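You operate a simulated robot arm through the tools that you are given. There is no shell and no other tool. Be economical: measure what you need, move in short steps, check, and stop when the job is done.

You are at the controls of a simulated two-armed robot. One attempt, no reset.

Task
Put two of the wooden discs from the top of the wooden table on the ironing board. Then put the label that says "beans" from the top of the wooden table on the ironing board. Then open the pull-out tray, take the stew jar on the top of the work bench and put it away in the inside of the pull-out tray and shut the tray again. The order counts. Set down upright: stew jar.

The check looks at the end state, three seconds after you hand in, the way a careful person would. Anything else that was tipped, shoved, dropped, spilled or broken makes it a failure.

Robot
Two 7-joint arms with fingered hands on one trunk, on a base that drives. Base frame: it is fixed to the floor where the robot stands at the start and does not move with it; the origin is under the middle of the robot, x ahead of it, y to its left, z up. Readings come in cm, degrees, newtons and seconds.
The left shoulder is at the start at [7.1, 17.3, 108.8], the right one opposite. With the tool pointing down near the work surface each hand reaches from about 40 to 82 cm from the robot's upright axis, wherever it stands, measured 20 degrees to its own side. Places, roughly: inside of the pull-out tray [-290, -140, 90]; ironing board [-40, 220, 90]; pull-out tray [-290, -140, 90]; stew jar [75, -150, 100]. Payload 3.5 kg a hand.
The tool frame of a hand sits at the grasp point between the pads (the TCP): z along the fingers, y along the line on which they close. The tips reach 2.5 cm beyond it. Largest opening 8.8 cm; the body of the gripper starts 2.9 cm behind the TCP. The gripper is a hand of 3 fingers: y runs from the thumb to the fingers, the wrist lies at [-1.3, -9.7, -16.2] in the tool frame.
Orientation is that of the tool frame in the base frame, as a unit quaternion [w, x, y, z]. With the fingers straight down and the wrist toward the robot, the tool's x, y and z point along [0, 1, 0], [1, 0, 0] and [0, 0, -1] of the base frame.

Tools
- The arms move only by the tool send_rows. It takes "left_plan", "right_plan" or both (then of equal length, played together; a hand with none holds still); each is a list of rows, each a list of 6 numbers: the turn, a rotation vector about the base's x, y, z in units of 90 degrees (1.0 is 90 degrees), then the shift along the base's x, y, z in units of 150 mm (1.0 is 150 mm). In form: [[rx, ry, rz, dx, dy, dz], ...]. A call has 1 to 12 rows; each row is the pose to reach, as a shift and turn from the pose commanded when the call began. A call with a number of a shift or a turn outside -1 to 1 is refused whole. Rows are played at 5 a second. More than 5 cm and 8.6 degrees between two rows, and nothing of the call is played. Where a pose cannot be reached the arm comes as near as it can. A force on the tool above 40 N (or 10 N above the force at the start of the call, whichever is more), or a blocked arm, ends the call early, and 0.2 s more pass. In this call time passes only in rows, and 0.2 s behind the last. The reply holds the time, the measured pose of the TCP, the force on the tool along the base axes, the opening and the grip force, in the units named above and with some noise, with the torque about the TCP (base axes, N m) and any sound that the robot's microphone picked up, and new pictures: "views" is both (left out), scene, wrist or none (wrist: the cameras of the hands that moved).
- Cameras (640 x 400 px; columns grow to the right, rows downward): "scene" is now at [17.06, 4.87, 129.71]; the picture's right is [0.54, -0.83, -0.11], its down [-0.65, -0.33, -0.69] and it looks along [0.54, 0.45, -0.71] (base axes); focal length 214 px, centre (320, 200). "left" rides on the left gripper at [-5.8, -8.5, -9.9] in its tool frame; the picture's right is [-0.67, -0.35, 0.66], its down [0.69, -0.63, 0.37] and it looks along [0.28, 0.69, 0.66] (tool axes); focal length 261 px, centre (320, 200). "right" rides on the right gripper at [5.8, -8.5, -9.9] in its tool frame; the picture's right is [-0.67, 0.35, -0.66], its down [-0.69, -0.63, 0.37] and it looks along [-0.28, 0.69, 0.66] (tool axes); focal length 261 px, centre (320, 200). There is no depth. A picture from a camera that has moved, and an enlarged one, comes with that camera's place and axes in the base frame and with its lens.
- lift_body(by): slides the trunk up (or, below 0, down) by that many cm; the arms and the scene camera ride with it, the base frame stays. It gives what a move gives, with no picture.
- base_move(legs): drives the robot by 1 to 6 legs, each [ahead, left, turn to the left] in cm, cm and degrees, along the robot's own axes; the way and the turn of a leg run together, so that a leg with both is an arc; at most 150 cm and 180 degrees a leg. The arms and the cameras ride along, it lands a little off, and it stops where it bumps. It gives what a move gives, and a new picture of the scene camera.
- move_fingers(index, middle, thumb_bend, thumb_turn, hand): sets how far each is bent, from 0 (flat) to 1 (curled in); at 0.3 the hand is open as for a grip, at 0.7 the pads meet at the TCP. One left out holds its place. A second passes; each finger stops where it meets its share of the squeeze, and holds until it gets a number again. It is the only way to open and close the hand. It gives what a move gives, with no picture; readings hold the bend of each and the force on the fingers (four entries, about 0 where the hand has none), thumb and palm. thumb_turn goes from beside the hand (0) to across from the fingers (1), as for a grip.
- head_to(pan, tilt): turns the head with the scene camera to pan (to the left, within 86 degrees either way) and tilt (down, from -29 to 69), counted from straight ahead of the robot. It gives what a move gives, and a new picture of the scene camera.
- enlarge(camera, box): a new picture of the part [left, top, right, bottom] of that camera's present view, enlarged. It takes no simulated time.
- finish_job(): hands the job in; it is judged then, once.

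Work in short steps. Places have to be worked out from the pictures, the camera data and where the tool is seen: move nearer, look again, correct. Check each grasp and each placing, and mend what went wrong. You have 165 turns and 260 pictures in all, those below and enlarged ones among them. Open the grippers and draw the arms clear of the work before you hand the job in, unless the task says otherwise; then end with one line.

The tools are called after ">>>" as name(argument=value, ...) on one line, values as JSON. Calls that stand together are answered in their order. send_rows: Moves the arms, as the interface text tells. Its arguments: {"type":"object","properties":{"left_plan":{"type":"array","items":{"type":"array","items":{"type":"number"}}},"right_plan":{"type":"array","items":{"type":"array","items":{"type":"number"}}},"views":{"type":"string","enum":["both","scene","wrist","none"]}},"required":[]} The other tools are called the same way: lift_body (by) slides the trunk up or down; move_fingers (index, middle, thumb_bend, thumb_turn, hand) moves the fingers one by one; base_move (legs) drives the base; head_to (pan, tilt) turns the head that bears the scene camera; enlarge (camera, box) takes an enlarged picture of a part of a camera's view; finish_job () hands the job in.

At the start:

```text
time: 0.0
left_tcp_pos: [38.63, 42.86, 108.18]
left_orientation: [0.0, 0.707, 0.707, 0.0]
left_ft_force: [0.4, -0.1, 0.7]
left_ft_torque: [0.01, -0.03, 0.0]
left_finger_gap: 8.77
left_grasp_force: 0.1
left_shape: jaw
left_bend: [0.3, 0.3, 0.3, 0.98]
left_finger forces: [0.0, 0.0, 0.0, 0.0, 0.0, 0.0]
right_tcp_pos: [44.0, 4.9, 107.97]
right_orientation: [0.0, 0.707, 0.707, 0.0]
right_ft_force: [0.0, -0.7, -0.3]
right_ft_torque: [-0.03, 0.0, -0.01]
right_finger_gap: 8.73
right_grasp_force: 0.0
right_shape: jaw
right_bend: [0.3, 0.3, 0.3, 0.98]
right_finger forces: [0.0, 0.1, 0.0, 0.0, 0.0, 0.1]
trunk travel left (down, up): [-17.5, 28.0]
robot x, y, heading: [-0.07, 0.14, -0.1]
head pan, tilt: [33.5, 36.1]
```

scene: 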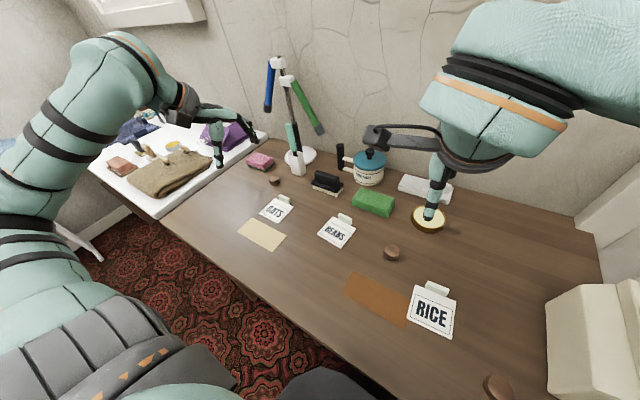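
right: 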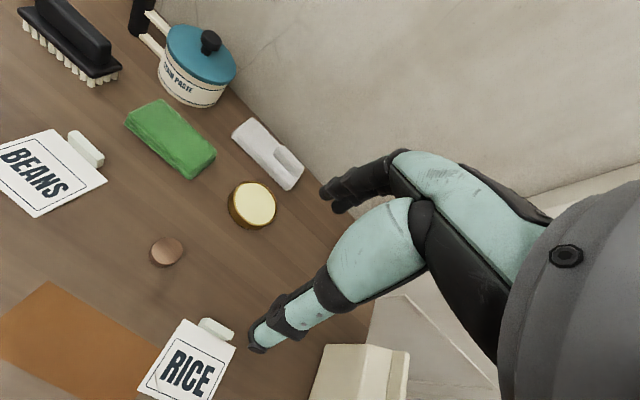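
left: 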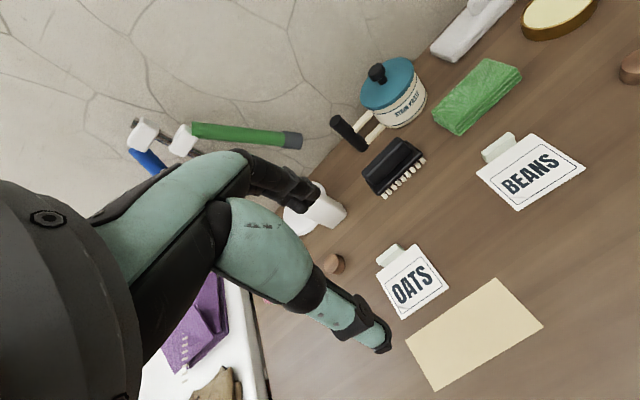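

I see brown discs, the labels and a white surface to the left. I'll look around first to find the ironing board.

>>> head_to(pan=86, tilt=15)

>>> head_to(pan=-60, tilt=15)

>>> head_to(pan=0, tilt=50)

```text
time: 1.2
left_tcp_pos: [38.69, 42.72, 108.01]
left_orientation: [0.0, 0.707, 0.707, 0.0]
left_ft_force: [-0.9, -1.4, -0.5]
left_ft_torque: [-0.01, 0.0, 0.01]
left_finger_gap: 8.78
left_grasp_force: 0.1
left_shape: jaw
left_bend: [0.3, 0.3, 0.3, 0.98]
left_finger forces: [0.0, 0.0, 0.0, 0.0, 0.0, 0.1]
right_tcp_pos: [43.91, 4.99, 107.89]
right_orientation: [0.0, 0.707, 0.707, 0.0]
right_ft_force: [0.0, -0.7, -0.3]
right_ft_torque: [0.03, 0.02, 0.0]
right_finger_gap: 8.75
right_grasp_force: 0.1
right_shape: jaw
right_bend: [0.3, 0.3, 0.3, 0.98]
right_finger forces: [0.0, 0.1, 0.0, 0.1, 0.0, 0.0]
trunk travel left (down, up): [-17.5, 28.0]
robot x, y, heading: [-0.15, -0.31, -0.4]
head pan, tilt: [85.9, 15.0]
camera scene: at [11.26, 9.36, 134.36], right [0.98, -0.07, -0.2], down [-0.22, -0.26, -0.94], along [0.01, 0.96, -0.27], focal length 214 px, centre (320, 200)
```

scene: 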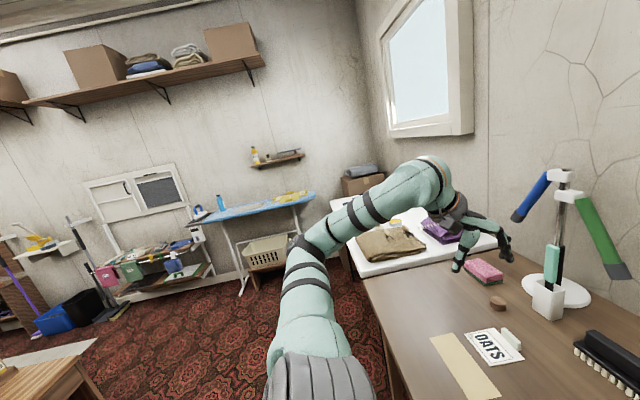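

```text
time: 3.5
left_tcp_pos: [38.61, 42.87, 108.08]
left_orientation: [-0.001, 0.708, 0.706, 0.0]
left_ft_force: [-0.4, 0.0, -0.3]
left_ft_torque: [0.0, 0.0, 0.0]
left_finger_gap: 8.76
left_grasp_force: 0.0
left_shape: jaw
left_bend: [0.3, 0.3, 0.3, 0.98]
left_finger forces: [0.1, 0.1, 0.0, 0.1, 0.1, 0.0]
right_tcp_pos: [43.87, 4.91, 108.06]
right_orientation: [0.0, 0.707, 0.707, 0.0]
right_ft_force: [0.2, 0.3, -1.4]
right_ft_torque: [0.02, 0.0, -0.01]
right_finger_gap: 8.77
right_grasp_force: 0.0
right_shape: jaw
right_bend: [0.3, 0.3, 0.3, 0.98]
right_finger forces: [0.1, 0.0, 0.0, 0.0, 0.0, 0.0]
trunk travel left (down, up): [-17.5, 28.0]
robot x, y, heading: [0.15, -0.2, -0.1]
head pan, tilt: [-60.0, 15.0]
camera scene: at [15.18, -8.04, 133.54], right [-0.85, -0.5, 0.18], down [-0.32, 0.22, -0.92], along [0.42, -0.84, -0.35], focal length 214 px, centre (320, 200)
```

scene: 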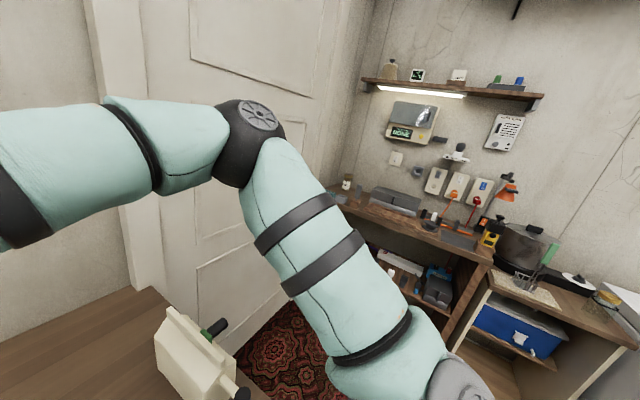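

```text
time: 4.8
left_tcp_pos: [38.71, 42.82, 108.03]
left_orientation: [-0.001, 0.707, 0.707, 0.001]
left_ft_force: [-0.5, 0.4, 0.3]
left_ft_torque: [0.0, 0.02, 0.0]
left_finger_gap: 8.76
left_grasp_force: 0.0
left_shape: jaw
left_bend: [0.3, 0.3, 0.3, 0.98]
left_finger forces: [0.1, 0.0, 0.0, 0.0, 0.1, 0.0]
right_tcp_pos: [43.84, 4.77, 108.0]
right_orientation: [0.001, 0.707, 0.708, 0.0]
right_ft_force: [0.2, -0.2, 0.7]
right_ft_torque: [0.0, -0.02, 0.0]
right_finger_gap: 8.75
right_grasp_force: 0.0
right_shape: jaw
right_bend: [0.3, 0.3, 0.3, 0.98]
right_finger forces: [0.0, 0.0, 0.1, 0.0, 0.1, 0.0]
trunk travel left (down, up): [-17.5, 28.0]
robot x, y, heading: [-0.13, -0.15, 0.3]
head pan, tilt: [0.0, 50.0]
camera scene: at [17.05, 0.04, 127.66], right [0.0, -1.0, 0.0], down [-0.88, 0.0, -0.47], along [0.47, 0.0, -0.88], focal length 214 px, centre (320, 200)
```

scene: 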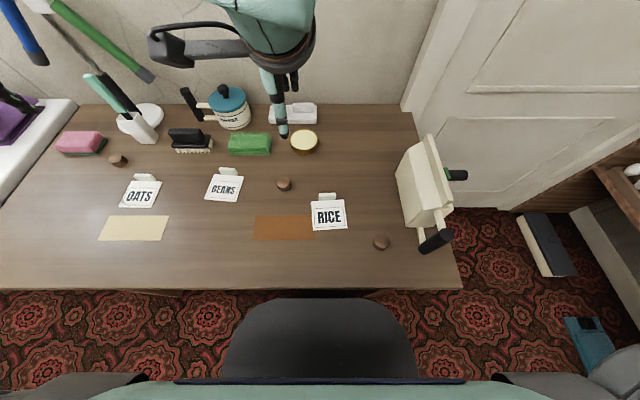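

The blue ironing board is far to the left and the discs lie at about A [48,10], B [32,-14] and C [56,58]. I'll back off 12 cm so both A and B are in comfortable reach, and look at the label closely.

>>> enlarge(camera="scene", box=[180, 140, 420, 290])

>>> base_move(legs=[[-12, 0, 0]])

```text
2.67 times, centred on (300, 215) of scene
camera zoom: at [17.05, 0.04, 127.66], right [0.0, -1.0, 0.0], down [-0.88, 0.0, -0.47], along [0.47, 0.0, -0.88], focal length 572 px, centre (373, 160)
```

zoom: 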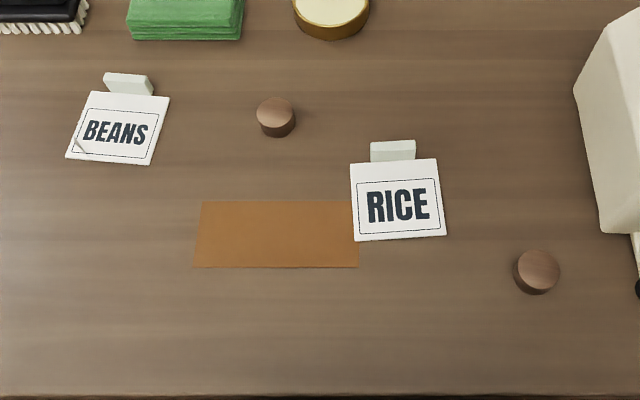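

```text
time: 6.0
left_tcp_pos: [26.68, 42.79, 108.09]
left_orientation: [0.0, 0.706, 0.708, 0.0]
left_ft_force: [0.4, -0.1, 0.1]
left_ft_torque: [0.03, -0.02, 0.02]
left_finger_gap: 8.76
left_grasp_force: 0.0
left_shape: jaw
left_bend: [0.3, 0.3, 0.3, 0.98]
left_finger forces: [0.1, 0.0, 0.0, 0.1, 0.0, 0.0]
right_tcp_pos: [31.95, 5.01, 107.94]
right_orientation: [-0.001, 0.706, 0.708, -0.001]
right_ft_force: [0.5, -0.2, -0.6]
right_ft_torque: [-0.02, -0.01, 0.01]
right_finger_gap: 8.76
right_grasp_force: 0.1
right_shape: jaw
right_bend: [0.3, 0.3, 0.3, 0.98]
right_finger forces: [0.0, 0.0, 0.0, 0.0, 0.1, 0.1]
trunk travel left (down, up): [-17.5, 28.0]
robot x, y, heading: [-12.11, 0.02, 0.3]
head pan, tilt: [0.0, 50.0]
camera scene: at [5.14, 0.08, 127.64], right [0.0, -1.0, 0.0], down [-0.88, 0.0, -0.47], along [0.47, 0.0, -0.88], focal length 214 px, centre (320, 200)
```

scene: 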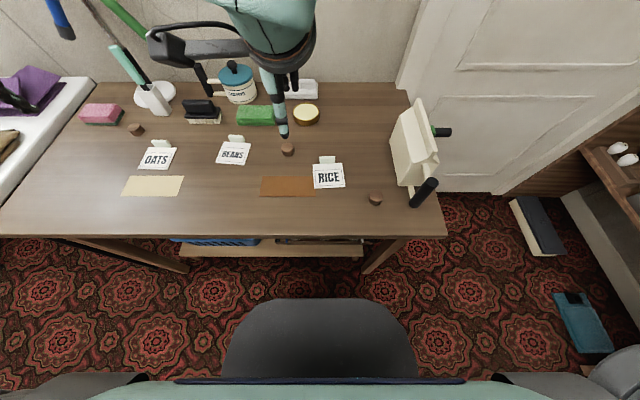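

Now I move both hands toward their discs, staying high: right toward B, left toward A.

>>> send_rows(right_plan=[[0, 0, 0, 0, -0.25, 0], [0, 0, 0, 0, -0.5, 0], [0, 0, 0, 0, -0.75, -0.1], [0, 0, 0, 0, -1, -0.3], [0, 0, 0, 0, -1, -0.5], [0, 0, 0, 0, -1, -0.6]], left_plan=[[0, 0, 0, 0.2, -0.2, 0], [0, 0, 0, 0.4, -0.4, 0], [0, 0, 0, 0.6, -0.6, 0], [0, 0, 0, 0.8, -0.8, 0], [0, 0, 0, 1, -1, 0], [0, 0, 0, 1, -1, 0]], views="none")

>>> send_rows(right_plan=[[0, 0, 0, -0.02, -0.1, 0], [0, 0, 0, -0.04, -0.2, 0], [0, 0, 0, -0.06, -0.27, 0], [0, 0, 0, -0.06, -0.27, 0], [0, 0, 0, -0.06, -0.27, 0], [0, 0, 0, -0.06, -0.27, 0]], left_plan=[[0, 0, 0, 0.1, -0.2, 0], [0, 0, 0, 0.2, -0.4, 0], [0, 0, 0, 0.4, -0.6, 0], [0, 0, 0, 0.4, -0.8, 0], [0, 0, 0, 0.4, -1, -0.2], [0, 0, 0, 0.4, -1, -0.4]], views="both")

```text
time: 7.5
left_tcp_pos: [41.82, 28.09, 107.93]
left_orientation: [0.0, 0.706, 0.709, 0.001]
left_ft_force: [0.3, -0.5, -0.2]
left_ft_torque: [-0.03, 0.01, -0.02]
left_finger_gap: 8.78
left_grasp_force: 0.0
left_shape: jaw
left_bend: [0.3, 0.3, 0.3, 0.98]
left_finger forces: [0.0, 0.0, 0.0, 0.1, 0.0, 0.0]
right_tcp_pos: [31.95, -10.07, 99.09]
right_orientation: [0.0, 0.706, 0.708, 0.0]
right_ft_force: [-0.6, 0.5, 0.3]
right_ft_torque: [0.01, 0.01, -0.04]
right_finger_gap: 8.74
right_grasp_force: 0.0
right_shape: jaw
right_bend: [0.3, 0.3, 0.3, 0.98]
right_finger forces: [0.0, 0.1, 0.0, 0.1, 0.0, 0.0]
trunk travel left (down, up): [-17.5, 28.0]
robot x, y, heading: [-11.96, -0.07, 0.7]
head pan, tilt: [0.0, 50.0]
```

```text
time: 8.8
left_tcp_pos: [44.3, 19.11, 105.47]
left_orientation: [0.0, 0.706, 0.708, 0.0]
left_ft_force: [-0.3, 0.5, 0.2]
left_ft_torque: [0.01, 0.0, -0.03]
left_finger_gap: 8.79
left_grasp_force: 0.1
left_shape: jaw
left_bend: [0.3, 0.3, 0.3, 0.98]
left_finger forces: [0.0, 0.1, 0.0, 0.0, 0.0, 0.0]
left hand out of reach, approached as far as the arm can: row 3, 4, 5, 6
right_tcp_pos: [31.23, -13.88, 98.95]
right_orientation: [0.0, 0.706, 0.709, 0.0]
right_ft_force: [0.6, 0.2, -0.3]
right_ft_torque: [-0.01, 0.02, 0.0]
right_finger_gap: 8.79
right_grasp_force: 0.1
right_shape: jaw
right_bend: [0.3, 0.3, 0.3, 0.98]
right_finger forces: [0.0, 0.0, 0.1, 0.0, 0.1, 0.0]
trunk travel left (down, up): [-17.5, 28.0]
robot x, y, heading: [-12.07, -0.23, 0.0]
head pan, tilt: [0.0, 50.0]
camera scene: at [5.17, 0.12, 127.64], right [0.0, -1.0, 0.0], down [-0.88, 0.0, -0.47], along [0.47, 0.0, -0.88], focal length 214 px, centre (320, 200)
camera right: at [22.62, -8.1, 108.98], right [0.35, -0.67, 0.66], down [-0.63, -0.69, -0.36], along [0.69, -0.28, -0.66], focal length 261 px, centre (320, 200)
camera left: at [35.91, 13.29, 115.31], right [-0.35, -0.67, -0.65], down [-0.63, 0.68, -0.37], along [0.69, 0.29, -0.66], focal length 261 px, centre (320, 200)
```

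scene: 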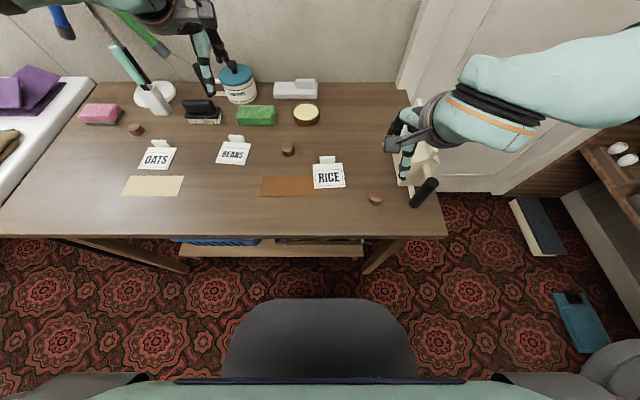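
right: 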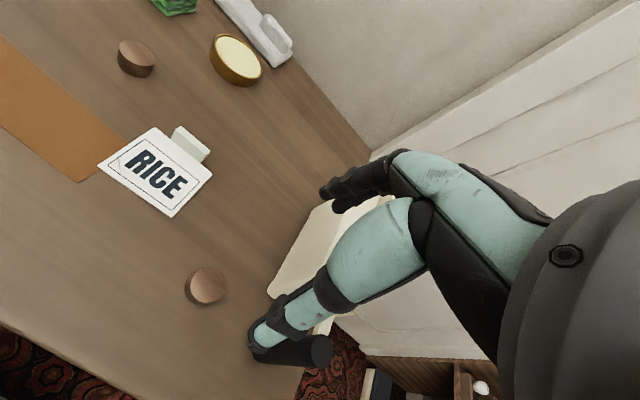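
left: 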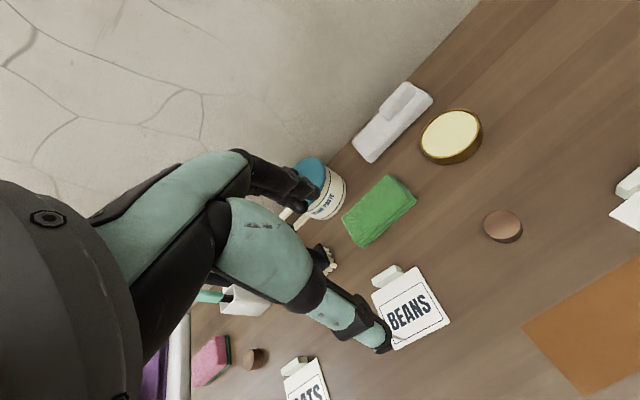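

From the wrist camera disc B's top centre is at about [31.5,-13.9], right under the right hand. Descending part way and checking clearance with the machine beside it; the left hand draws back up a bit.

>>> send_rows(right_plan=[[0, 0, 0, 0.01, 0, -0.2], [0, 0, 0, 0.02, 0, -0.4], [0, 0, 0, 0.02, 0, -0.6], [0, 0, 0, 0.02, 0, -0.7]], left_plan=[[0, 0, 0, -0.2, 0.3, 0.1], [0, 0, 0, -0.5, 0.6, 0.2], [0, 0, 0, -0.7, 0.8, 0.2], [0, 0, 0, -0.9, 1.0, 0.2]])

```text
refused: row 1 steps farther than a row can; nothing moved
```

>>> send_rows(right_plan=[[0, 0, 0, 0.01, 0, -0.2], [0, 0, 0, 0.02, 0, -0.4], [0, 0, 0, 0.02, 0, -0.6], [0, 0, 0, 0.02, 0, -0.7], [0, 0, 0, 0.02, 0, -0.7]], left_plan=[[0, 0, 0, -0.15, 0.2, 0], [0, 0, 0, -0.3, 0.4, 0], [0, 0, 0, -0.5, 0.6, 0], [0, 0, 0, -0.7, 0.8, 0], [0, 0, 0, -0.8, 1.0, 0]])

```text
time: 10.1
left_tcp_pos: [32.54, 33.98, 105.25]
left_orientation: [0.001, 0.707, 0.708, -0.001]
left_ft_force: [-0.3, -0.1, -0.3]
left_ft_torque: [-0.02, 0.03, -0.05]
left_finger_gap: 8.8
left_grasp_force: 0.1
left_shape: jaw
left_bend: [0.3, 0.3, 0.3, 0.98]
left_finger forces: [0.0, 0.1, 0.0, 0.0, 0.1, 0.0]
right_tcp_pos: [31.26, -13.81, 88.48]
right_orientation: [0.001, 0.706, 0.708, -0.001]
right_ft_force: [0.4, -0.1, 0.4]
right_ft_torque: [0.02, 0.02, -0.01]
right_finger_gap: 8.79
right_grasp_force: 0.1
right_shape: jaw
right_bend: [0.3, 0.3, 0.3, 0.98]
right_finger forces: [0.0, 0.0, 0.0, 0.0, 0.0, 0.0]
trunk travel left (down, up): [-17.5, 28.0]
robot x, y, heading: [-11.86, -0.03, 0.3]
head pan, tilt: [0.0, 50.0]
camera scene: at [5.07, 0.22, 127.66], right [0.0, -1.0, 0.0], down [-0.88, 0.0, -0.47], along [0.47, 0.0, -0.88], focal length 214 px, centre (320, 200)
camera right: at [22.72, -7.94, 98.45], right [0.35, -0.67, 0.66], down [-0.63, -0.69, -0.36], along [0.69, -0.28, -0.66], focal length 261 px, centre (320, 200)
camera left: at [24.04, 28.13, 115.09], right [-0.35, -0.67, -0.65], down [-0.63, 0.68, -0.37], along [0.69, 0.28, -0.66], focal length 261 px, centre (320, 200)
```

scene: 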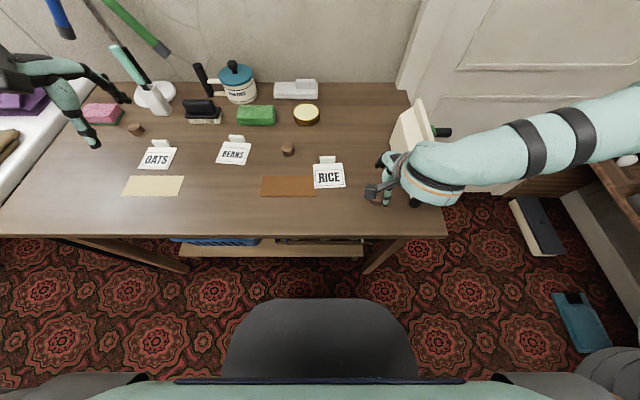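
right: 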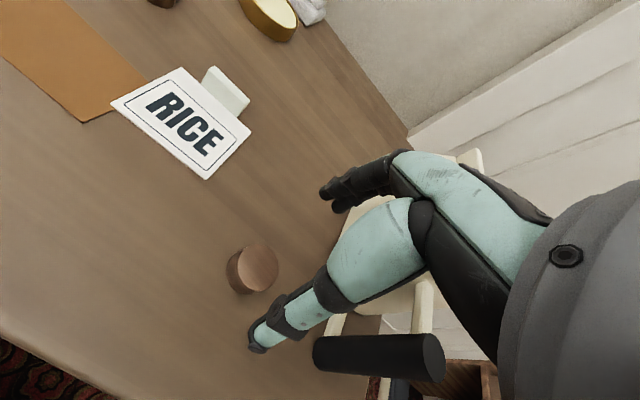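
left: 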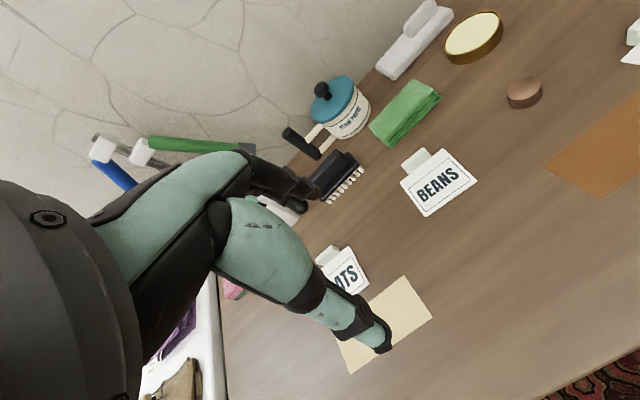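

The machine's handle bar (about [24–31, −19…−25, 88]) is close beside the wrist. I'll yaw the right hand 40° clockwise so the wrist swings away from it, then look.

>>> send_rows(right_plan=[[0, 0, -0.09, 0.01, 0, 0.05], [0, 0, -0.18, 0.01, 0, 0.05], [0, 0, -0.27, 0.01, 0, 0.05], [0, 0, -0.36, 0.01, 0, 0.05], [0, 0, -0.45, 0.01, 0, 0], [0, 0, -0.45, 0.01, 0, -0.1]])

```text
time: 11.4
left_tcp_pos: [32.6, 33.86, 105.24]
left_orientation: [0.0, 0.706, 0.709, 0.001]
left_ft_force: [0.2, 0.7, 0.2]
left_ft_torque: [0.0, -0.01, 0.01]
left_finger_gap: 8.79
left_grasp_force: 0.0
left_shape: jaw
left_bend: [0.3, 0.3, 0.3, 0.98]
left_finger forces: [0.0, 0.0, 0.0, 0.0, 0.0, 0.1]
right_tcp_pos: [31.48, -13.99, 86.99]
right_orientation: [0.0, 0.908, 0.42, 0.0]
right_ft_force: [0.0, 0.3, -0.2]
right_ft_torque: [-0.04, 0.01, 0.01]
right_finger_gap: 8.77
right_grasp_force: 0.1
right_shape: jaw
right_bend: [0.3, 0.3, 0.3, 0.98]
right_finger forces: [0.1, 0.0, 0.1, 0.1, 0.0, 0.1]
trunk travel left (down, up): [-17.5, 28.0]
robot x, y, heading: [-11.88, 0.08, 0.1]
head pan, tilt: [0.0, 50.0]
camera scene: at [5.11, 0.05, 127.65], right [0.0, -1.0, 0.0], down [-0.88, 0.0, -0.47], along [0.47, 0.0, -0.88], focal length 214 px, centre (320, 200)
camera right: at [28.79, -3.93, 96.99], right [-0.17, -0.74, 0.65], down [-0.92, -0.11, -0.37], along [0.34, -0.67, -0.66], focal length 261 px, centre (320, 200)
```

scene: 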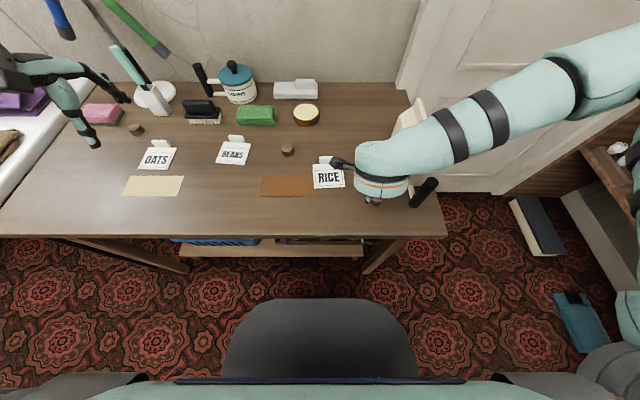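
right: 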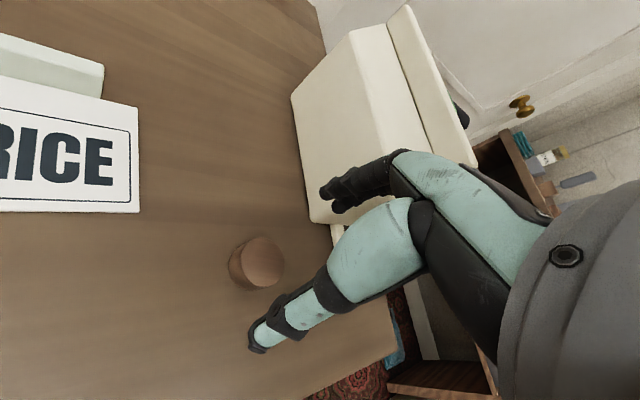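

The right forearm would press on the machine if I went lower, so B is better for the left hand later (after shifting the base right). Right hand goes for A instead: rise, unyaw and move over it.

>>> send_rows(right_plan=[[0, 0, 0, 0, 0, 0.3], [0, 0, 0, 0, 0, 0.6], [0, 0, 0.09, 0, 0.1, 0.9], [0, 0, 0.18, 0.1, 0.3, 0.9], [0, 0, 0.27, 0.25, 0.5, 0.9], [0, 0, 0.36, 0.4, 0.7, 0.9], [0, 0, 0.45, 0.6, 0.9, 0.9], [0, 0, 0.45, 0.85, 1, 0.9], [0, 0, 0.45, 1, 1, 0.9]], views="none")

>>> send_rows(right_plan=[[0, 0, 0, 0.05, 0.2, 0], [0, 0, 0, 0.1, 0.4, 0], [0, 0, 0, 0.1, 0.6, -0.1], [0, 0, 0, 0.1, 0.6, -0.4], [0, 0, 0, 0.1, 0.6, -0.5]])

```text
time: 13.4
left_tcp_pos: [32.59, 33.81, 105.33]
left_orientation: [0.0, 0.706, 0.708, 0.0]
left_ft_force: [0.4, -0.5, -0.2]
left_ft_torque: [0.03, 0.0, -0.02]
left_finger_gap: 8.79
left_grasp_force: 0.1
left_shape: jaw
left_bend: [0.3, 0.3, 0.3, 0.98]
left_finger forces: [0.0, 0.1, 0.0, 0.0, 0.0, 0.0]
right_tcp_pos: [46.36, 0.97, 100.67]
right_orientation: [0.0, 0.706, 0.709, 0.0]
right_ft_force: [-0.5, 0.2, -0.5]
right_ft_torque: [0.01, 0.03, -0.01]
right_finger_gap: 8.77
right_grasp_force: 0.1
right_shape: jaw
right_bend: [0.3, 0.3, 0.3, 0.98]
right_finger forces: [0.0, 0.0, 0.0, 0.0, 0.1, 0.1]
trunk travel left (down, up): [-17.5, 28.0]
robot x, y, heading: [-12.22, -0.15, 0.1]
head pan, tilt: [0.0, 50.0]
```

```text
time: 14.7
left_tcp_pos: [32.64, 33.89, 105.39]
left_orientation: [0.0, 0.706, 0.708, 0.0]
left_ft_force: [-0.2, 0.3, 0.6]
left_ft_torque: [-0.01, -0.02, 0.02]
left_finger_gap: 8.76
left_grasp_force: 0.1
left_shape: jaw
left_bend: [0.3, 0.3, 0.3, 0.98]
left_finger forces: [0.0, 0.0, 0.1, 0.0, 0.1, 0.0]
right_tcp_pos: [48.01, 9.88, 93.11]
right_orientation: [0.0, 0.706, 0.708, 0.0]
right_ft_force: [0.1, 0.1, 0.0]
right_ft_torque: [-0.02, -0.01, 0.01]
right_finger_gap: 8.75
right_grasp_force: 0.0
right_shape: jaw
right_bend: [0.3, 0.3, 0.3, 0.98]
right_finger forces: [0.0, 0.1, 0.0, 0.0, 0.0, 0.0]
trunk travel left (down, up): [-17.5, 28.0]
robot x, y, heading: [-11.84, 0.0, 0.1]
head pan, tilt: [0.0, 50.0]
camera scene: at [5.08, 0.08, 127.66], right [0.0, -1.0, 0.0], down [-0.88, 0.0, -0.47], along [0.47, 0.0, -0.88], focal length 214 px, centre (320, 200)
camera right: at [39.48, 15.83, 102.97], right [0.35, -0.67, 0.66], down [-0.63, -0.69, -0.37], along [0.69, -0.28, -0.66], focal length 261 px, centre (320, 200)
```

scene: 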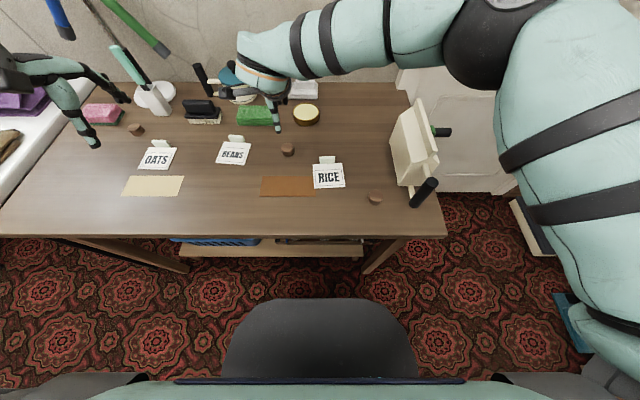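
right: 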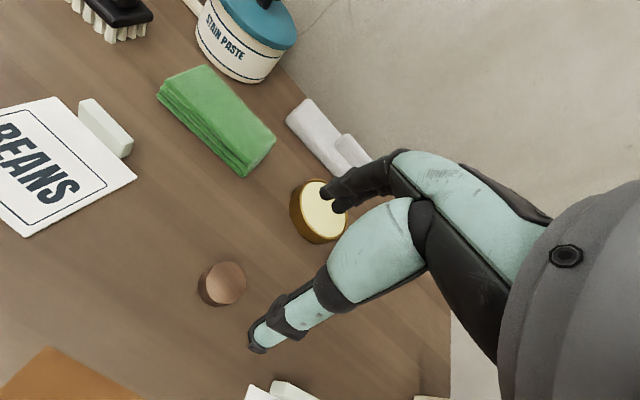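

Disc A sits at [47.9, 9.9], directly under the hand. Descending to z≈81 with the forearm clear of tall things.

>>> send_rows(right_plan=[[0, 0, 0, 0, 0, -0.25], [0, 0, 0, 0, 0, -0.5], [0, 0, 0, 0, 0, -0.65], [0, 0, 0, 0, 0, -0.75], [0, 0, 0, 0, 0, -0.81]], views="wrist")

```text
time: 15.8
left_tcp_pos: [32.57, 33.83, 105.21]
left_orientation: [0.0, 0.706, 0.708, 0.0]
left_ft_force: [0.5, -0.1, 0.4]
left_ft_torque: [0.03, -0.01, -0.03]
left_finger_gap: 8.77
left_grasp_force: 0.1
left_shape: jaw
left_bend: [0.3, 0.3, 0.3, 0.98]
left_finger forces: [0.0, 0.0, 0.1, 0.0, 0.0, 0.1]
right_tcp_pos: [47.98, 9.87, 80.83]
right_orientation: [0.0, 0.706, 0.708, 0.0]
right_ft_force: [1.1, 0.3, 0.5]
right_ft_torque: [0.02, 0.02, -0.02]
right_finger_gap: 8.77
right_grasp_force: 0.0
right_shape: jaw
right_bend: [0.3, 0.3, 0.3, 0.98]
right_finger forces: [0.1, 0.1, 0.0, 0.0, 0.0, 0.1]
trunk travel left (down, up): [-17.5, 28.0]
robot x, y, heading: [-11.74, 0.02, 0.4]
head pan, tilt: [0.0, 50.0]
camera right: at [39.44, 15.84, 90.84], right [0.35, -0.67, 0.66], down [-0.63, -0.69, -0.37], along [0.7, -0.28, -0.66], focal length 261 px, centre (320, 200)
```

right: 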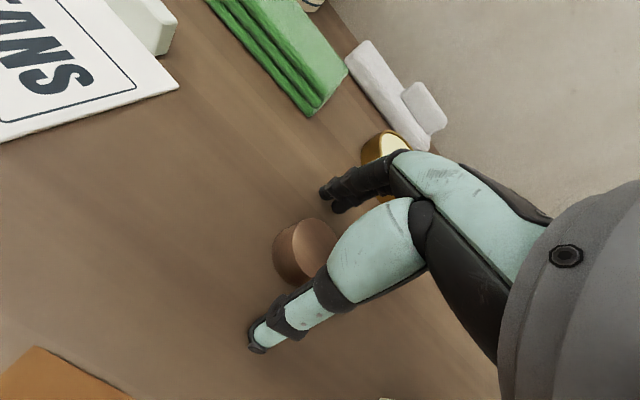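

The disc lies between fingers and thumb. Closing the right hand.

>>> move_fingers(hand="right", index=0.75, middle=0.75, thumb_bend=0.75)

>>> enlarge(camera="right", box=[160, 100, 480, 400])

```text
time: 16.9
left_tcp_pos: [32.51, 33.79, 105.28]
left_orientation: [0.0, 0.706, 0.708, 0.0]
left_ft_force: [0.2, -0.1, 0.1]
left_ft_torque: [-0.01, 0.02, 0.01]
left_finger_gap: 8.77
left_grasp_force: 0.2
left_shape: jaw
left_bend: [0.3, 0.3, 0.3, 0.98]
left_finger forces: [0.0, 0.1, 0.0, 0.1, 0.0, 0.0]
right_tcp_pos: [47.95, 10.0, 80.89]
right_orientation: [-0.001, 0.706, 0.708, -0.001]
right_ft_force: [-0.2, 0.7, -0.1]
right_ft_torque: [0.0, 0.03, -0.03]
right_finger_gap: 2.55
right_grasp_force: 18.1
right_shape: fingers
right_bend: [0.73, 0.63, 0.56, 0.95]
right_finger forces: [10.0, 9.3, 0.0, 0.0, 17.3, 0.1]
trunk travel left (down, up): [-17.5, 28.0]
robot x, y, heading: [-12.15, 0.11, 0.1]
head pan, tilt: [0.0, 50.0]
```

```text
1.33 times, centred on (320, 250) of right
camera zoom: at [39.44, 15.84, 90.86], right [0.35, -0.67, 0.66], down [-0.63, -0.69, -0.37], along [0.69, -0.28, -0.66], focal length 348 px, centre (320, 133)
```

zoom: 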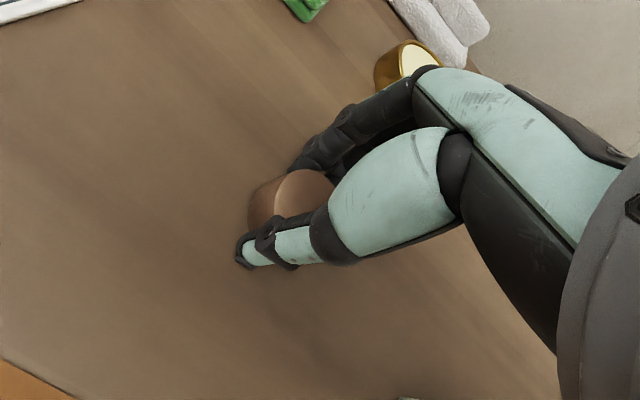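

Gripped with ~18 N. Lifting and checking that it comes along.

>>> send_rows(right_plan=[[0, 0, 0, 0, 0, 0.15], [0, 0, 0, 0, 0, 0.35], [0, 0, 0, 0, 0, 0.6], [0, 0, 0, 0, -0.1, 0.85], [0, 0, 0, -0.2, -0.3, 1], [0, 0, 0, -0.4, -0.5, 1], [0, 0, 0, -0.6, -0.7, 1]], views="wrist")

```text
time: 18.4
left_tcp_pos: [32.53, 33.69, 105.33]
left_orientation: [-0.001, 0.706, 0.708, 0.001]
left_ft_force: [-0.7, 0.8, -0.2]
left_ft_torque: [0.0, -0.01, -0.01]
left_finger_gap: 8.78
left_grasp_force: 0.1
left_shape: jaw
left_bend: [0.3, 0.3, 0.3, 0.98]
left_finger forces: [0.0, 0.0, 0.1, 0.0, 0.0, 0.0]
right_tcp_pos: [38.89, -0.8, 95.8]
right_orientation: [0.0, 0.706, 0.708, 0.001]
right_ft_force: [0.7, -0.5, -0.1]
right_ft_torque: [-0.02, 0.0, 0.0]
right_finger_gap: 2.45
right_grasp_force: 18.6
right_shape: fingers
right_bend: [0.73, 0.63, 0.56, 0.95]
right_finger forces: [9.7, 9.7, 0.0, 0.0, 17.3, 0.0]
trunk travel left (down, up): [-17.5, 28.0]
robot x, y, heading: [-11.83, -0.35, 0.4]
head pan, tilt: [0.0, 50.0]
camera right: at [30.34, 5.22, 105.76], right [0.35, -0.67, 0.65], down [-0.63, -0.69, -0.37], along [0.7, -0.28, -0.66], focal length 261 px, centre (320, 200)
```

right: 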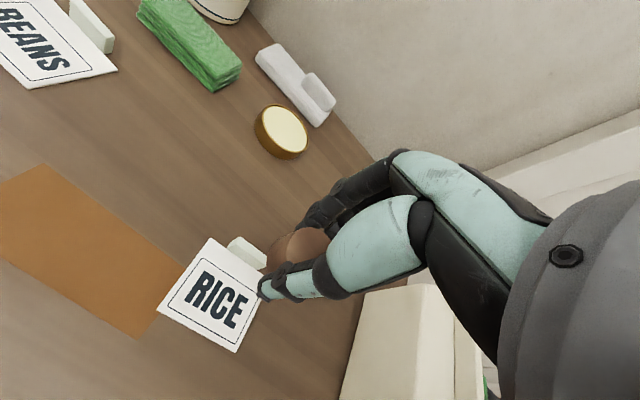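

Disc A is held. I'll raise the right hand and pull it in, then slide the base 31 cm right so B falls in the left hand's zone.

>>> send_rows(right_plan=[[0, 0, 0, 0, 0, 0.25], [0, 0, 0, 0, -0.1, 0.5], [0, 0, 0, -0.15, -0.2, 0.75], [0, 0, 0, -0.3, -0.3, 1], [0, 0, 0, -0.5, -0.4, 1]], views="none")

>>> base_move(legs=[[0, -31, 0]])

```text
time: 19.6
left_tcp_pos: [32.48, 33.83, 105.38]
left_orientation: [0.0, 0.706, 0.708, 0.0]
left_ft_force: [-0.1, 0.2, 0.7]
left_ft_torque: [0.01, -0.01, -0.02]
left_finger_gap: 8.77
left_grasp_force: 0.1
left_shape: jaw
left_bend: [0.3, 0.3, 0.3, 0.98]
left_finger forces: [0.0, 0.1, 0.0, 0.0, 0.0, 0.0]
right_tcp_pos: [31.39, -6.78, 110.9]
right_orientation: [-0.001, 0.706, 0.708, 0.0]
right_ft_force: [-0.8, 0.3, 0.3]
right_ft_torque: [0.01, -0.04, 0.0]
right_finger_gap: 2.45
right_grasp_force: 17.9
right_shape: fingers
right_bend: [0.73, 0.63, 0.56, 0.95]
right_finger forces: [9.6, 10.0, 0.0, 0.1, 17.1, 0.1]
trunk travel left (down, up): [-17.5, 28.0]
robot x, y, heading: [-11.69, 0.0, -0.0]
head pan, tilt: [0.0, 50.0]
```

```text
time: 21.7
left_tcp_pos: [32.51, 3.41, 105.35]
left_orientation: [0.0, 0.705, 0.71, 0.001]
left_ft_force: [-0.5, 0.0, -0.3]
left_ft_torque: [-0.05, 0.01, 0.01]
left_finger_gap: 8.79
left_grasp_force: 0.0
left_shape: jaw
left_bend: [0.3, 0.3, 0.3, 0.98]
left_finger forces: [0.0, 0.0, 0.0, 0.1, 0.0, 0.0]
right_tcp_pos: [31.65, -36.92, 110.8]
right_orientation: [-0.001, 0.704, 0.71, 0.0]
right_ft_force: [-1.1, -0.8, 0.1]
right_ft_torque: [0.0, 0.03, 0.0]
right_finger_gap: 2.41
right_grasp_force: 18.3
right_shape: fingers
right_bend: [0.73, 0.63, 0.56, 0.95]
right_finger forces: [9.6, 10.0, 0.1, 0.0, 17.0, 0.0]
trunk travel left (down, up): [-17.5, 28.0]
robot x, y, heading: [-11.78, -30.93, 0.8]
head pan, tilt: [0.0, 50.0]
camera scene: at [5.26, -30.42, 127.66], right [0.01, -1.0, 0.0], down [-0.88, -0.01, -0.47], along [0.47, 0.0, -0.88], focal length 214 px, centre (320, 200)
```

scene: 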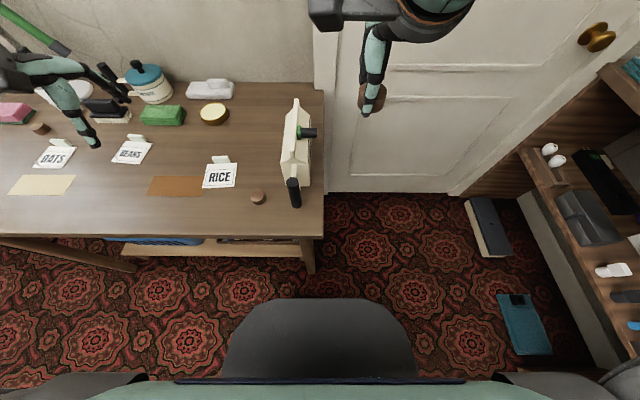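

Now bring the left hand over B with a slight clockwise yaw so its wrist stays clear of the handle bar.

>>> send_rows(left_plan=[[0, 0, 0, -0.02, -0.25, 0], [0, 0, 0, -0.04, -0.5, 0], [0, 0, -0.08, -0.06, -0.75, 0], [0, 0, -0.16, -0.06, -1, 0], [0, 0, -0.24, -0.06, -1, -0.2], [0, 0, -0.3, -0.06, -1, -0.4], [0, 0, -0.3, -0.06, -1, -0.6]], views="none")

>>> send_rows(left_plan=[[0, 0, 0, 0, -0.15, 0], [0, 0, 0, 0, -0.17, -0.2]])

```text
time: 23.3
left_tcp_pos: [31.57, -11.48, 96.16]
left_orientation: [-0.001, 0.851, 0.525, -0.001]
left_ft_force: [0.2, 0.5, 0.4]
left_ft_torque: [0.03, -0.02, 0.0]
left_finger_gap: 8.79
left_grasp_force: 0.2
left_shape: jaw
left_bend: [0.3, 0.3, 0.3, 0.98]
left_finger forces: [0.0, 0.0, 0.1, 0.1, 0.0, 0.0]
right_tcp_pos: [31.64, -36.84, 110.78]
right_orientation: [0.0, 0.704, 0.71, 0.0]
right_ft_force: [-0.1, 1.1, 0.6]
right_ft_torque: [-0.03, 0.0, 0.05]
right_finger_gap: 2.45
right_grasp_force: 18.1
right_shape: fingers
right_bend: [0.73, 0.63, 0.56, 0.95]
right_finger forces: [9.7, 10.1, 0.0, 0.0, 16.9, 0.0]
trunk travel left (down, up): [-17.5, 28.0]
robot x, y, heading: [-11.93, -30.24, 0.6]
head pan, tilt: [0.0, 50.0]
```

```text
time: 23.9
left_tcp_pos: [31.84, -14.01, 93.16]
left_orientation: [0.0, 0.85, 0.526, -0.001]
left_ft_force: [0.7, 0.7, -0.6]
left_ft_torque: [-0.03, -0.02, -0.01]
left_finger_gap: 8.75
left_grasp_force: 0.1
left_shape: jaw
left_bend: [0.3, 0.3, 0.3, 0.98]
left_finger forces: [0.0, 0.0, 0.1, 0.0, 0.0, 0.0]
right_tcp_pos: [31.82, -36.92, 110.63]
right_orientation: [-0.001, 0.704, 0.71, -0.002]
right_ft_force: [0.7, -0.3, -0.4]
right_ft_torque: [0.02, 0.02, 0.01]
right_finger_gap: 2.41
right_grasp_force: 18.3
right_shape: fingers
right_bend: [0.73, 0.63, 0.56, 0.95]
right_finger forces: [9.6, 10.0, 0.0, 0.0, 16.9, 0.0]
trunk travel left (down, up): [-17.5, 28.0]
robot x, y, heading: [-11.86, -30.29, 0.5]
head pan, tilt: [0.0, 50.0]
camera scene: at [5.39, -30.38, 127.63], right [0.01, -1.0, 0.0], down [-0.88, -0.01, -0.47], along [0.47, 0.0, -0.88], focal length 214 px, centre (320, 200)
camera left: at [21.67, -15.42, 103.04], right [-0.61, -0.44, -0.65], down [-0.26, 0.89, -0.37], along [0.75, -0.06, -0.66], focal length 261 px, centre (320, 200)
```

scene: 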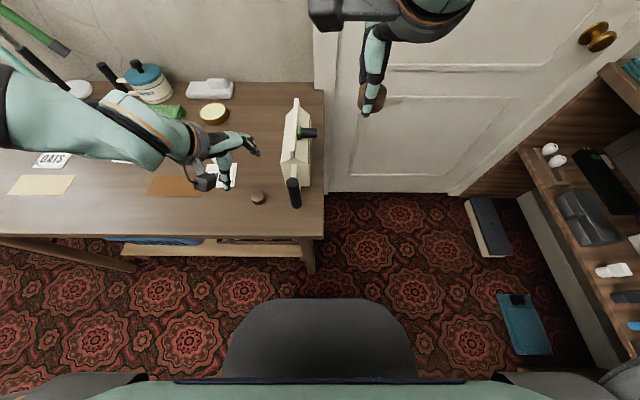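
left: 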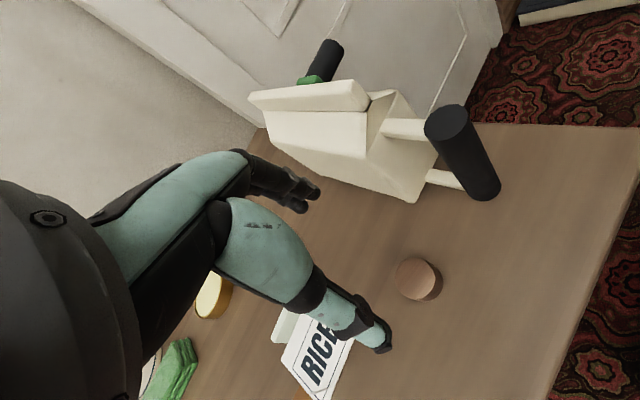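

B is at about [31.9,-14.3], hand is on target. Descending.

>>> send_rows(left_plan=[[0, 0, 0, 0, -0.01, -0.2], [0, 0, 0, 0, -0.01, -0.4], [0, 0, 0, 0, -0.01, -0.5]], views="wrist")

```text
time: 24.7
left_tcp_pos: [31.71, -14.26, 85.78]
left_orientation: [0.0, 0.851, 0.526, 0.001]
left_ft_force: [-0.3, -0.4, 0.4]
left_ft_torque: [0.01, -0.03, 0.01]
left_finger_gap: 8.82
left_grasp_force: 0.1
left_shape: jaw
left_bend: [0.3, 0.3, 0.3, 0.98]
left_finger forces: [0.0, 0.0, 0.0, 0.1, 0.1, 0.0]
right_tcp_pos: [31.65, -36.92, 110.84]
right_orientation: [0.0, 0.704, 0.71, -0.001]
right_ft_force: [-1.1, 0.2, -0.2]
right_ft_torque: [0.01, -0.03, 0.02]
right_finger_gap: 2.44
right_grasp_force: 17.9
right_shape: fingers
right_bend: [0.73, 0.63, 0.56, 0.95]
right_finger forces: [9.6, 10.0, 0.0, 0.0, 16.9, 0.0]
trunk travel left (down, up): [-17.5, 28.0]
robot x, y, heading: [-11.9, -30.66, 0.2]
head pan, tilt: [0.0, 50.0]
camera left: at [21.5, -15.63, 95.64], right [-0.61, -0.44, -0.66], down [-0.26, 0.89, -0.37], along [0.75, -0.06, -0.66], focal length 261 px, centre (320, 200)
```

left: 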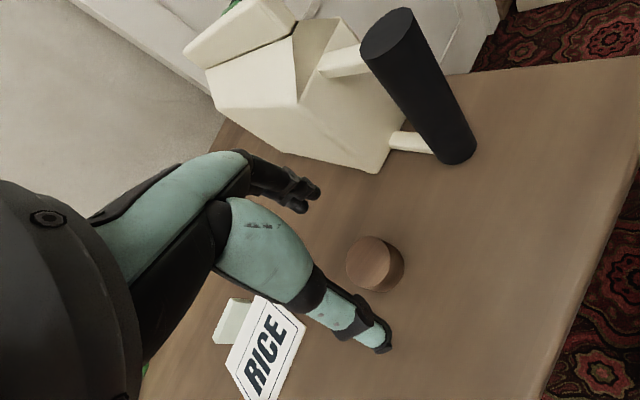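

Clear of machine and RICE. Final descent and close.

>>> send_rows(left_plan=[[0, 0, 0, 0, 0, -0.17], [0, 0, 0, 0, 0, -0.325]], views="none")

>>> move_fingers(hand="left", index=0.75, middle=0.75, thumb_bend=0.75)

>>> enlarge(camera="left", box=[160, 100, 480, 400])

```text
time: 25.3
left_tcp_pos: [31.1, -12.66, 82.64]
left_orientation: [0.001, 0.851, 0.525, 0.0]
left_ft_force: [0.1, 0.0, 0.0]
left_ft_torque: [0.04, 0.01, 0.02]
left_finger_gap: 8.79
left_grasp_force: 0.0
left_shape: jaw
left_bend: [0.3, 0.3, 0.3, 0.98]
left_finger forces: [0.1, 0.0, 0.0, 0.1, 0.0, 0.1]
left hand out of reach, approached as far as the arm can: row 1, 2
right_tcp_pos: [31.49, -36.91, 110.73]
right_orientation: [0.0, 0.704, 0.71, 0.0]
right_ft_force: [0.6, 0.4, -0.5]
right_ft_torque: [-0.02, 0.04, 0.01]
right_finger_gap: 2.42
right_grasp_force: 18.2
right_shape: fingers
right_bend: [0.73, 0.63, 0.56, 0.95]
right_finger forces: [9.5, 9.9, 0.0, 0.0, 16.8, 0.0]
trunk travel left (down, up): [-17.5, 28.0]
robot x, y, heading: [-12.06, -30.69, 0.5]
head pan, tilt: [0.0, 50.0]
```

```text
time: 26.3
left_tcp_pos: [31.12, -12.65, 82.61]
left_orientation: [0.0, 0.851, 0.526, -0.001]
left_ft_force: [-0.6, 0.1, 1.1]
left_ft_torque: [0.01, -0.02, -0.01]
left_finger_gap: 0.0
left_grasp_force: 0.0
left_shape: fingers
left_bend: [0.74, 0.75, 0.72, 0.97]
left_finger forces: [0.0, 0.1, 0.0, 0.0, 0.1, 0.0]
right_tcp_pos: [31.63, -37.04, 110.82]
right_orientation: [0.0, 0.704, 0.71, 0.0]
right_ft_force: [-0.4, 0.8, 0.1]
right_ft_torque: [-0.01, 0.0, -0.01]
right_finger_gap: 2.42
right_grasp_force: 18.8
right_shape: fingers
right_bend: [0.73, 0.63, 0.56, 0.95]
right_finger forces: [9.6, 10.0, 0.0, 0.1, 16.9, 0.0]
trunk travel left (down, up): [-17.5, 28.0]
robot x, y, heading: [-11.79, -30.33, 0.6]
head pan, tilt: [0.0, 50.0]
```

```text
1.33 times, centred on (320, 250) of left
camera zoom: at [20.91, -13.94, 92.42], right [-0.61, -0.44, -0.65], down [-0.26, 0.89, -0.37], along [0.75, -0.06, -0.66], focal length 348 px, centre (320, 133)
```

zoom: 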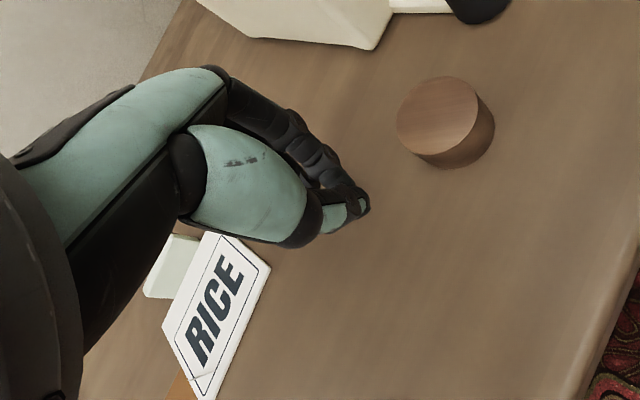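

The arm hit its reach limit and closed on nothing; nothing was disturbed. Open, raise, move the hand left 12 cm, then shift base 12 cm more to the right.

>>> move_fingers(hand="left", index=0.3, middle=0.3, thumb_bend=0.3)

>>> send_rows(left_plan=[[0, 0, 0, 0, 0, 0.25], [0, 0, 0, 0, 0.25, 0.5], [0, 0, 0, 0, 0.5, 0.6], [0, 0, 0, 0, 0.75, 0.6]], views="none")

>>> base_move(legs=[[0, -12, 0]])

```text
time: 27.3
left_tcp_pos: [30.97, -12.53, 82.62]
left_orientation: [0.0, 0.851, 0.525, -0.001]
left_ft_force: [0.3, 0.6, 0.0]
left_ft_torque: [0.01, 0.01, 0.02]
left_finger_gap: 8.46
left_grasp_force: 0.1
left_shape: fingers
left_bend: [0.3, 0.3, 0.3, 0.97]
left_finger forces: [0.0, 0.0, 0.0, 0.0, 0.0, 0.0]
right_tcp_pos: [31.59, -36.83, 110.84]
right_orientation: [0.0, 0.704, 0.71, 0.0]
right_ft_force: [0.8, 0.1, -0.4]
right_ft_torque: [-0.01, 0.02, -0.03]
right_finger_gap: 2.44
right_grasp_force: 18.7
right_shape: fingers
right_bend: [0.73, 0.63, 0.56, 0.95]
right_finger forces: [9.7, 10.0, 0.1, 0.0, 16.9, 0.0]
trunk travel left (down, up): [-17.5, 28.0]
robot x, y, heading: [-11.87, -30.25, 0.4]
head pan, tilt: [0.0, 50.0]
```

```text
refused: row 2 steps farther than a row can; nothing moved
```

```text
time: 28.6
left_tcp_pos: [31.23, -24.57, 82.52]
left_orientation: [0.0, 0.851, 0.525, -0.001]
left_ft_force: [-0.3, 0.0, -0.8]
left_ft_torque: [0.04, 0.03, 0.01]
left_finger_gap: 8.46
left_grasp_force: 0.0
left_shape: fingers
left_bend: [0.3, 0.3, 0.3, 0.97]
left_finger forces: [0.0, 0.1, 0.0, 0.1, 0.0, 0.0]
right_tcp_pos: [31.72, -49.06, 110.84]
right_orientation: [0.0, 0.705, 0.709, -0.001]
right_ft_force: [-0.3, -0.4, -0.4]
right_ft_torque: [0.07, -0.03, 0.0]
right_finger_gap: 2.45
right_grasp_force: 18.3
right_shape: fingers
right_bend: [0.73, 0.63, 0.56, 0.95]
right_finger forces: [9.7, 10.0, 0.0, 0.0, 16.9, 0.0]
trunk travel left (down, up): [-17.5, 28.0]
robot x, y, heading: [-12.21, -42.74, 0.3]
head pan, tilt: [0.0, 50.0]
camera scene: at [5.35, -42.44, 127.66], right [0.01, -1.0, 0.0], down [-0.88, -0.01, -0.47], along [0.47, 0.0, -0.88], focal length 214 px, centre (320, 200)
```

scene: 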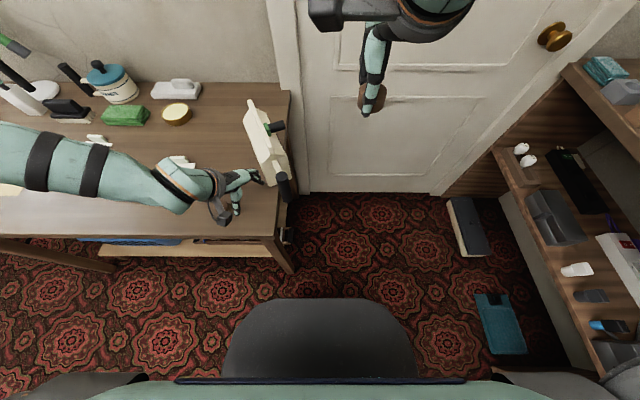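

The lift was refused but the base moved anyway, dragging the low hand toward the machine. I must see what happened before moving.

>>> enlarge(camera="left", box=[0, 0, 640, 400])

>>> enlarge(camera="scene", box=[140, 80, 340, 260])

```text
1.00 times, centred on (320, 200) of left
camera zoom: at [21.05, -25.97, 92.41], right [-0.61, -0.44, -0.65], down [-0.25, 0.89, -0.37], along [0.75, -0.06, -0.66], focal length 261 px, centre (320, 200)
```

zoom: 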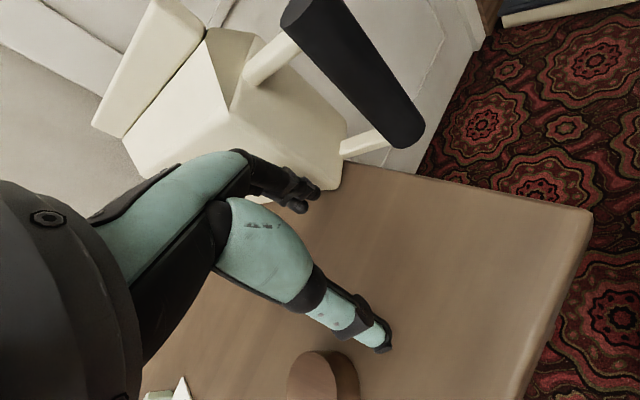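

```text
2.22 times, centred on (240, 170) of scene
camera zoom: at [5.35, -42.44, 127.66], right [0.01, -1.0, 0.0], down [-0.88, -0.01, -0.47], along [0.47, 0.0, -0.88], focal length 477 px, centre (498, 267)
```

zoom: 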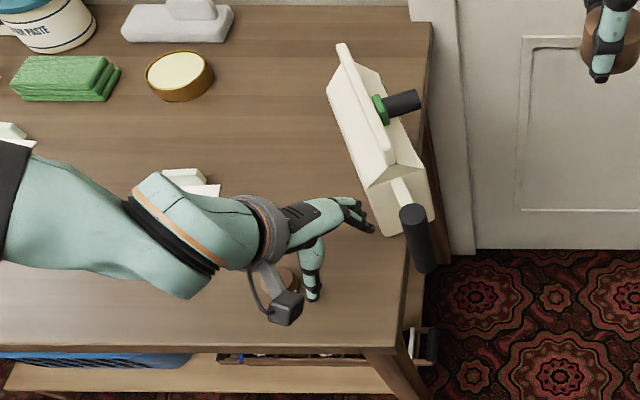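

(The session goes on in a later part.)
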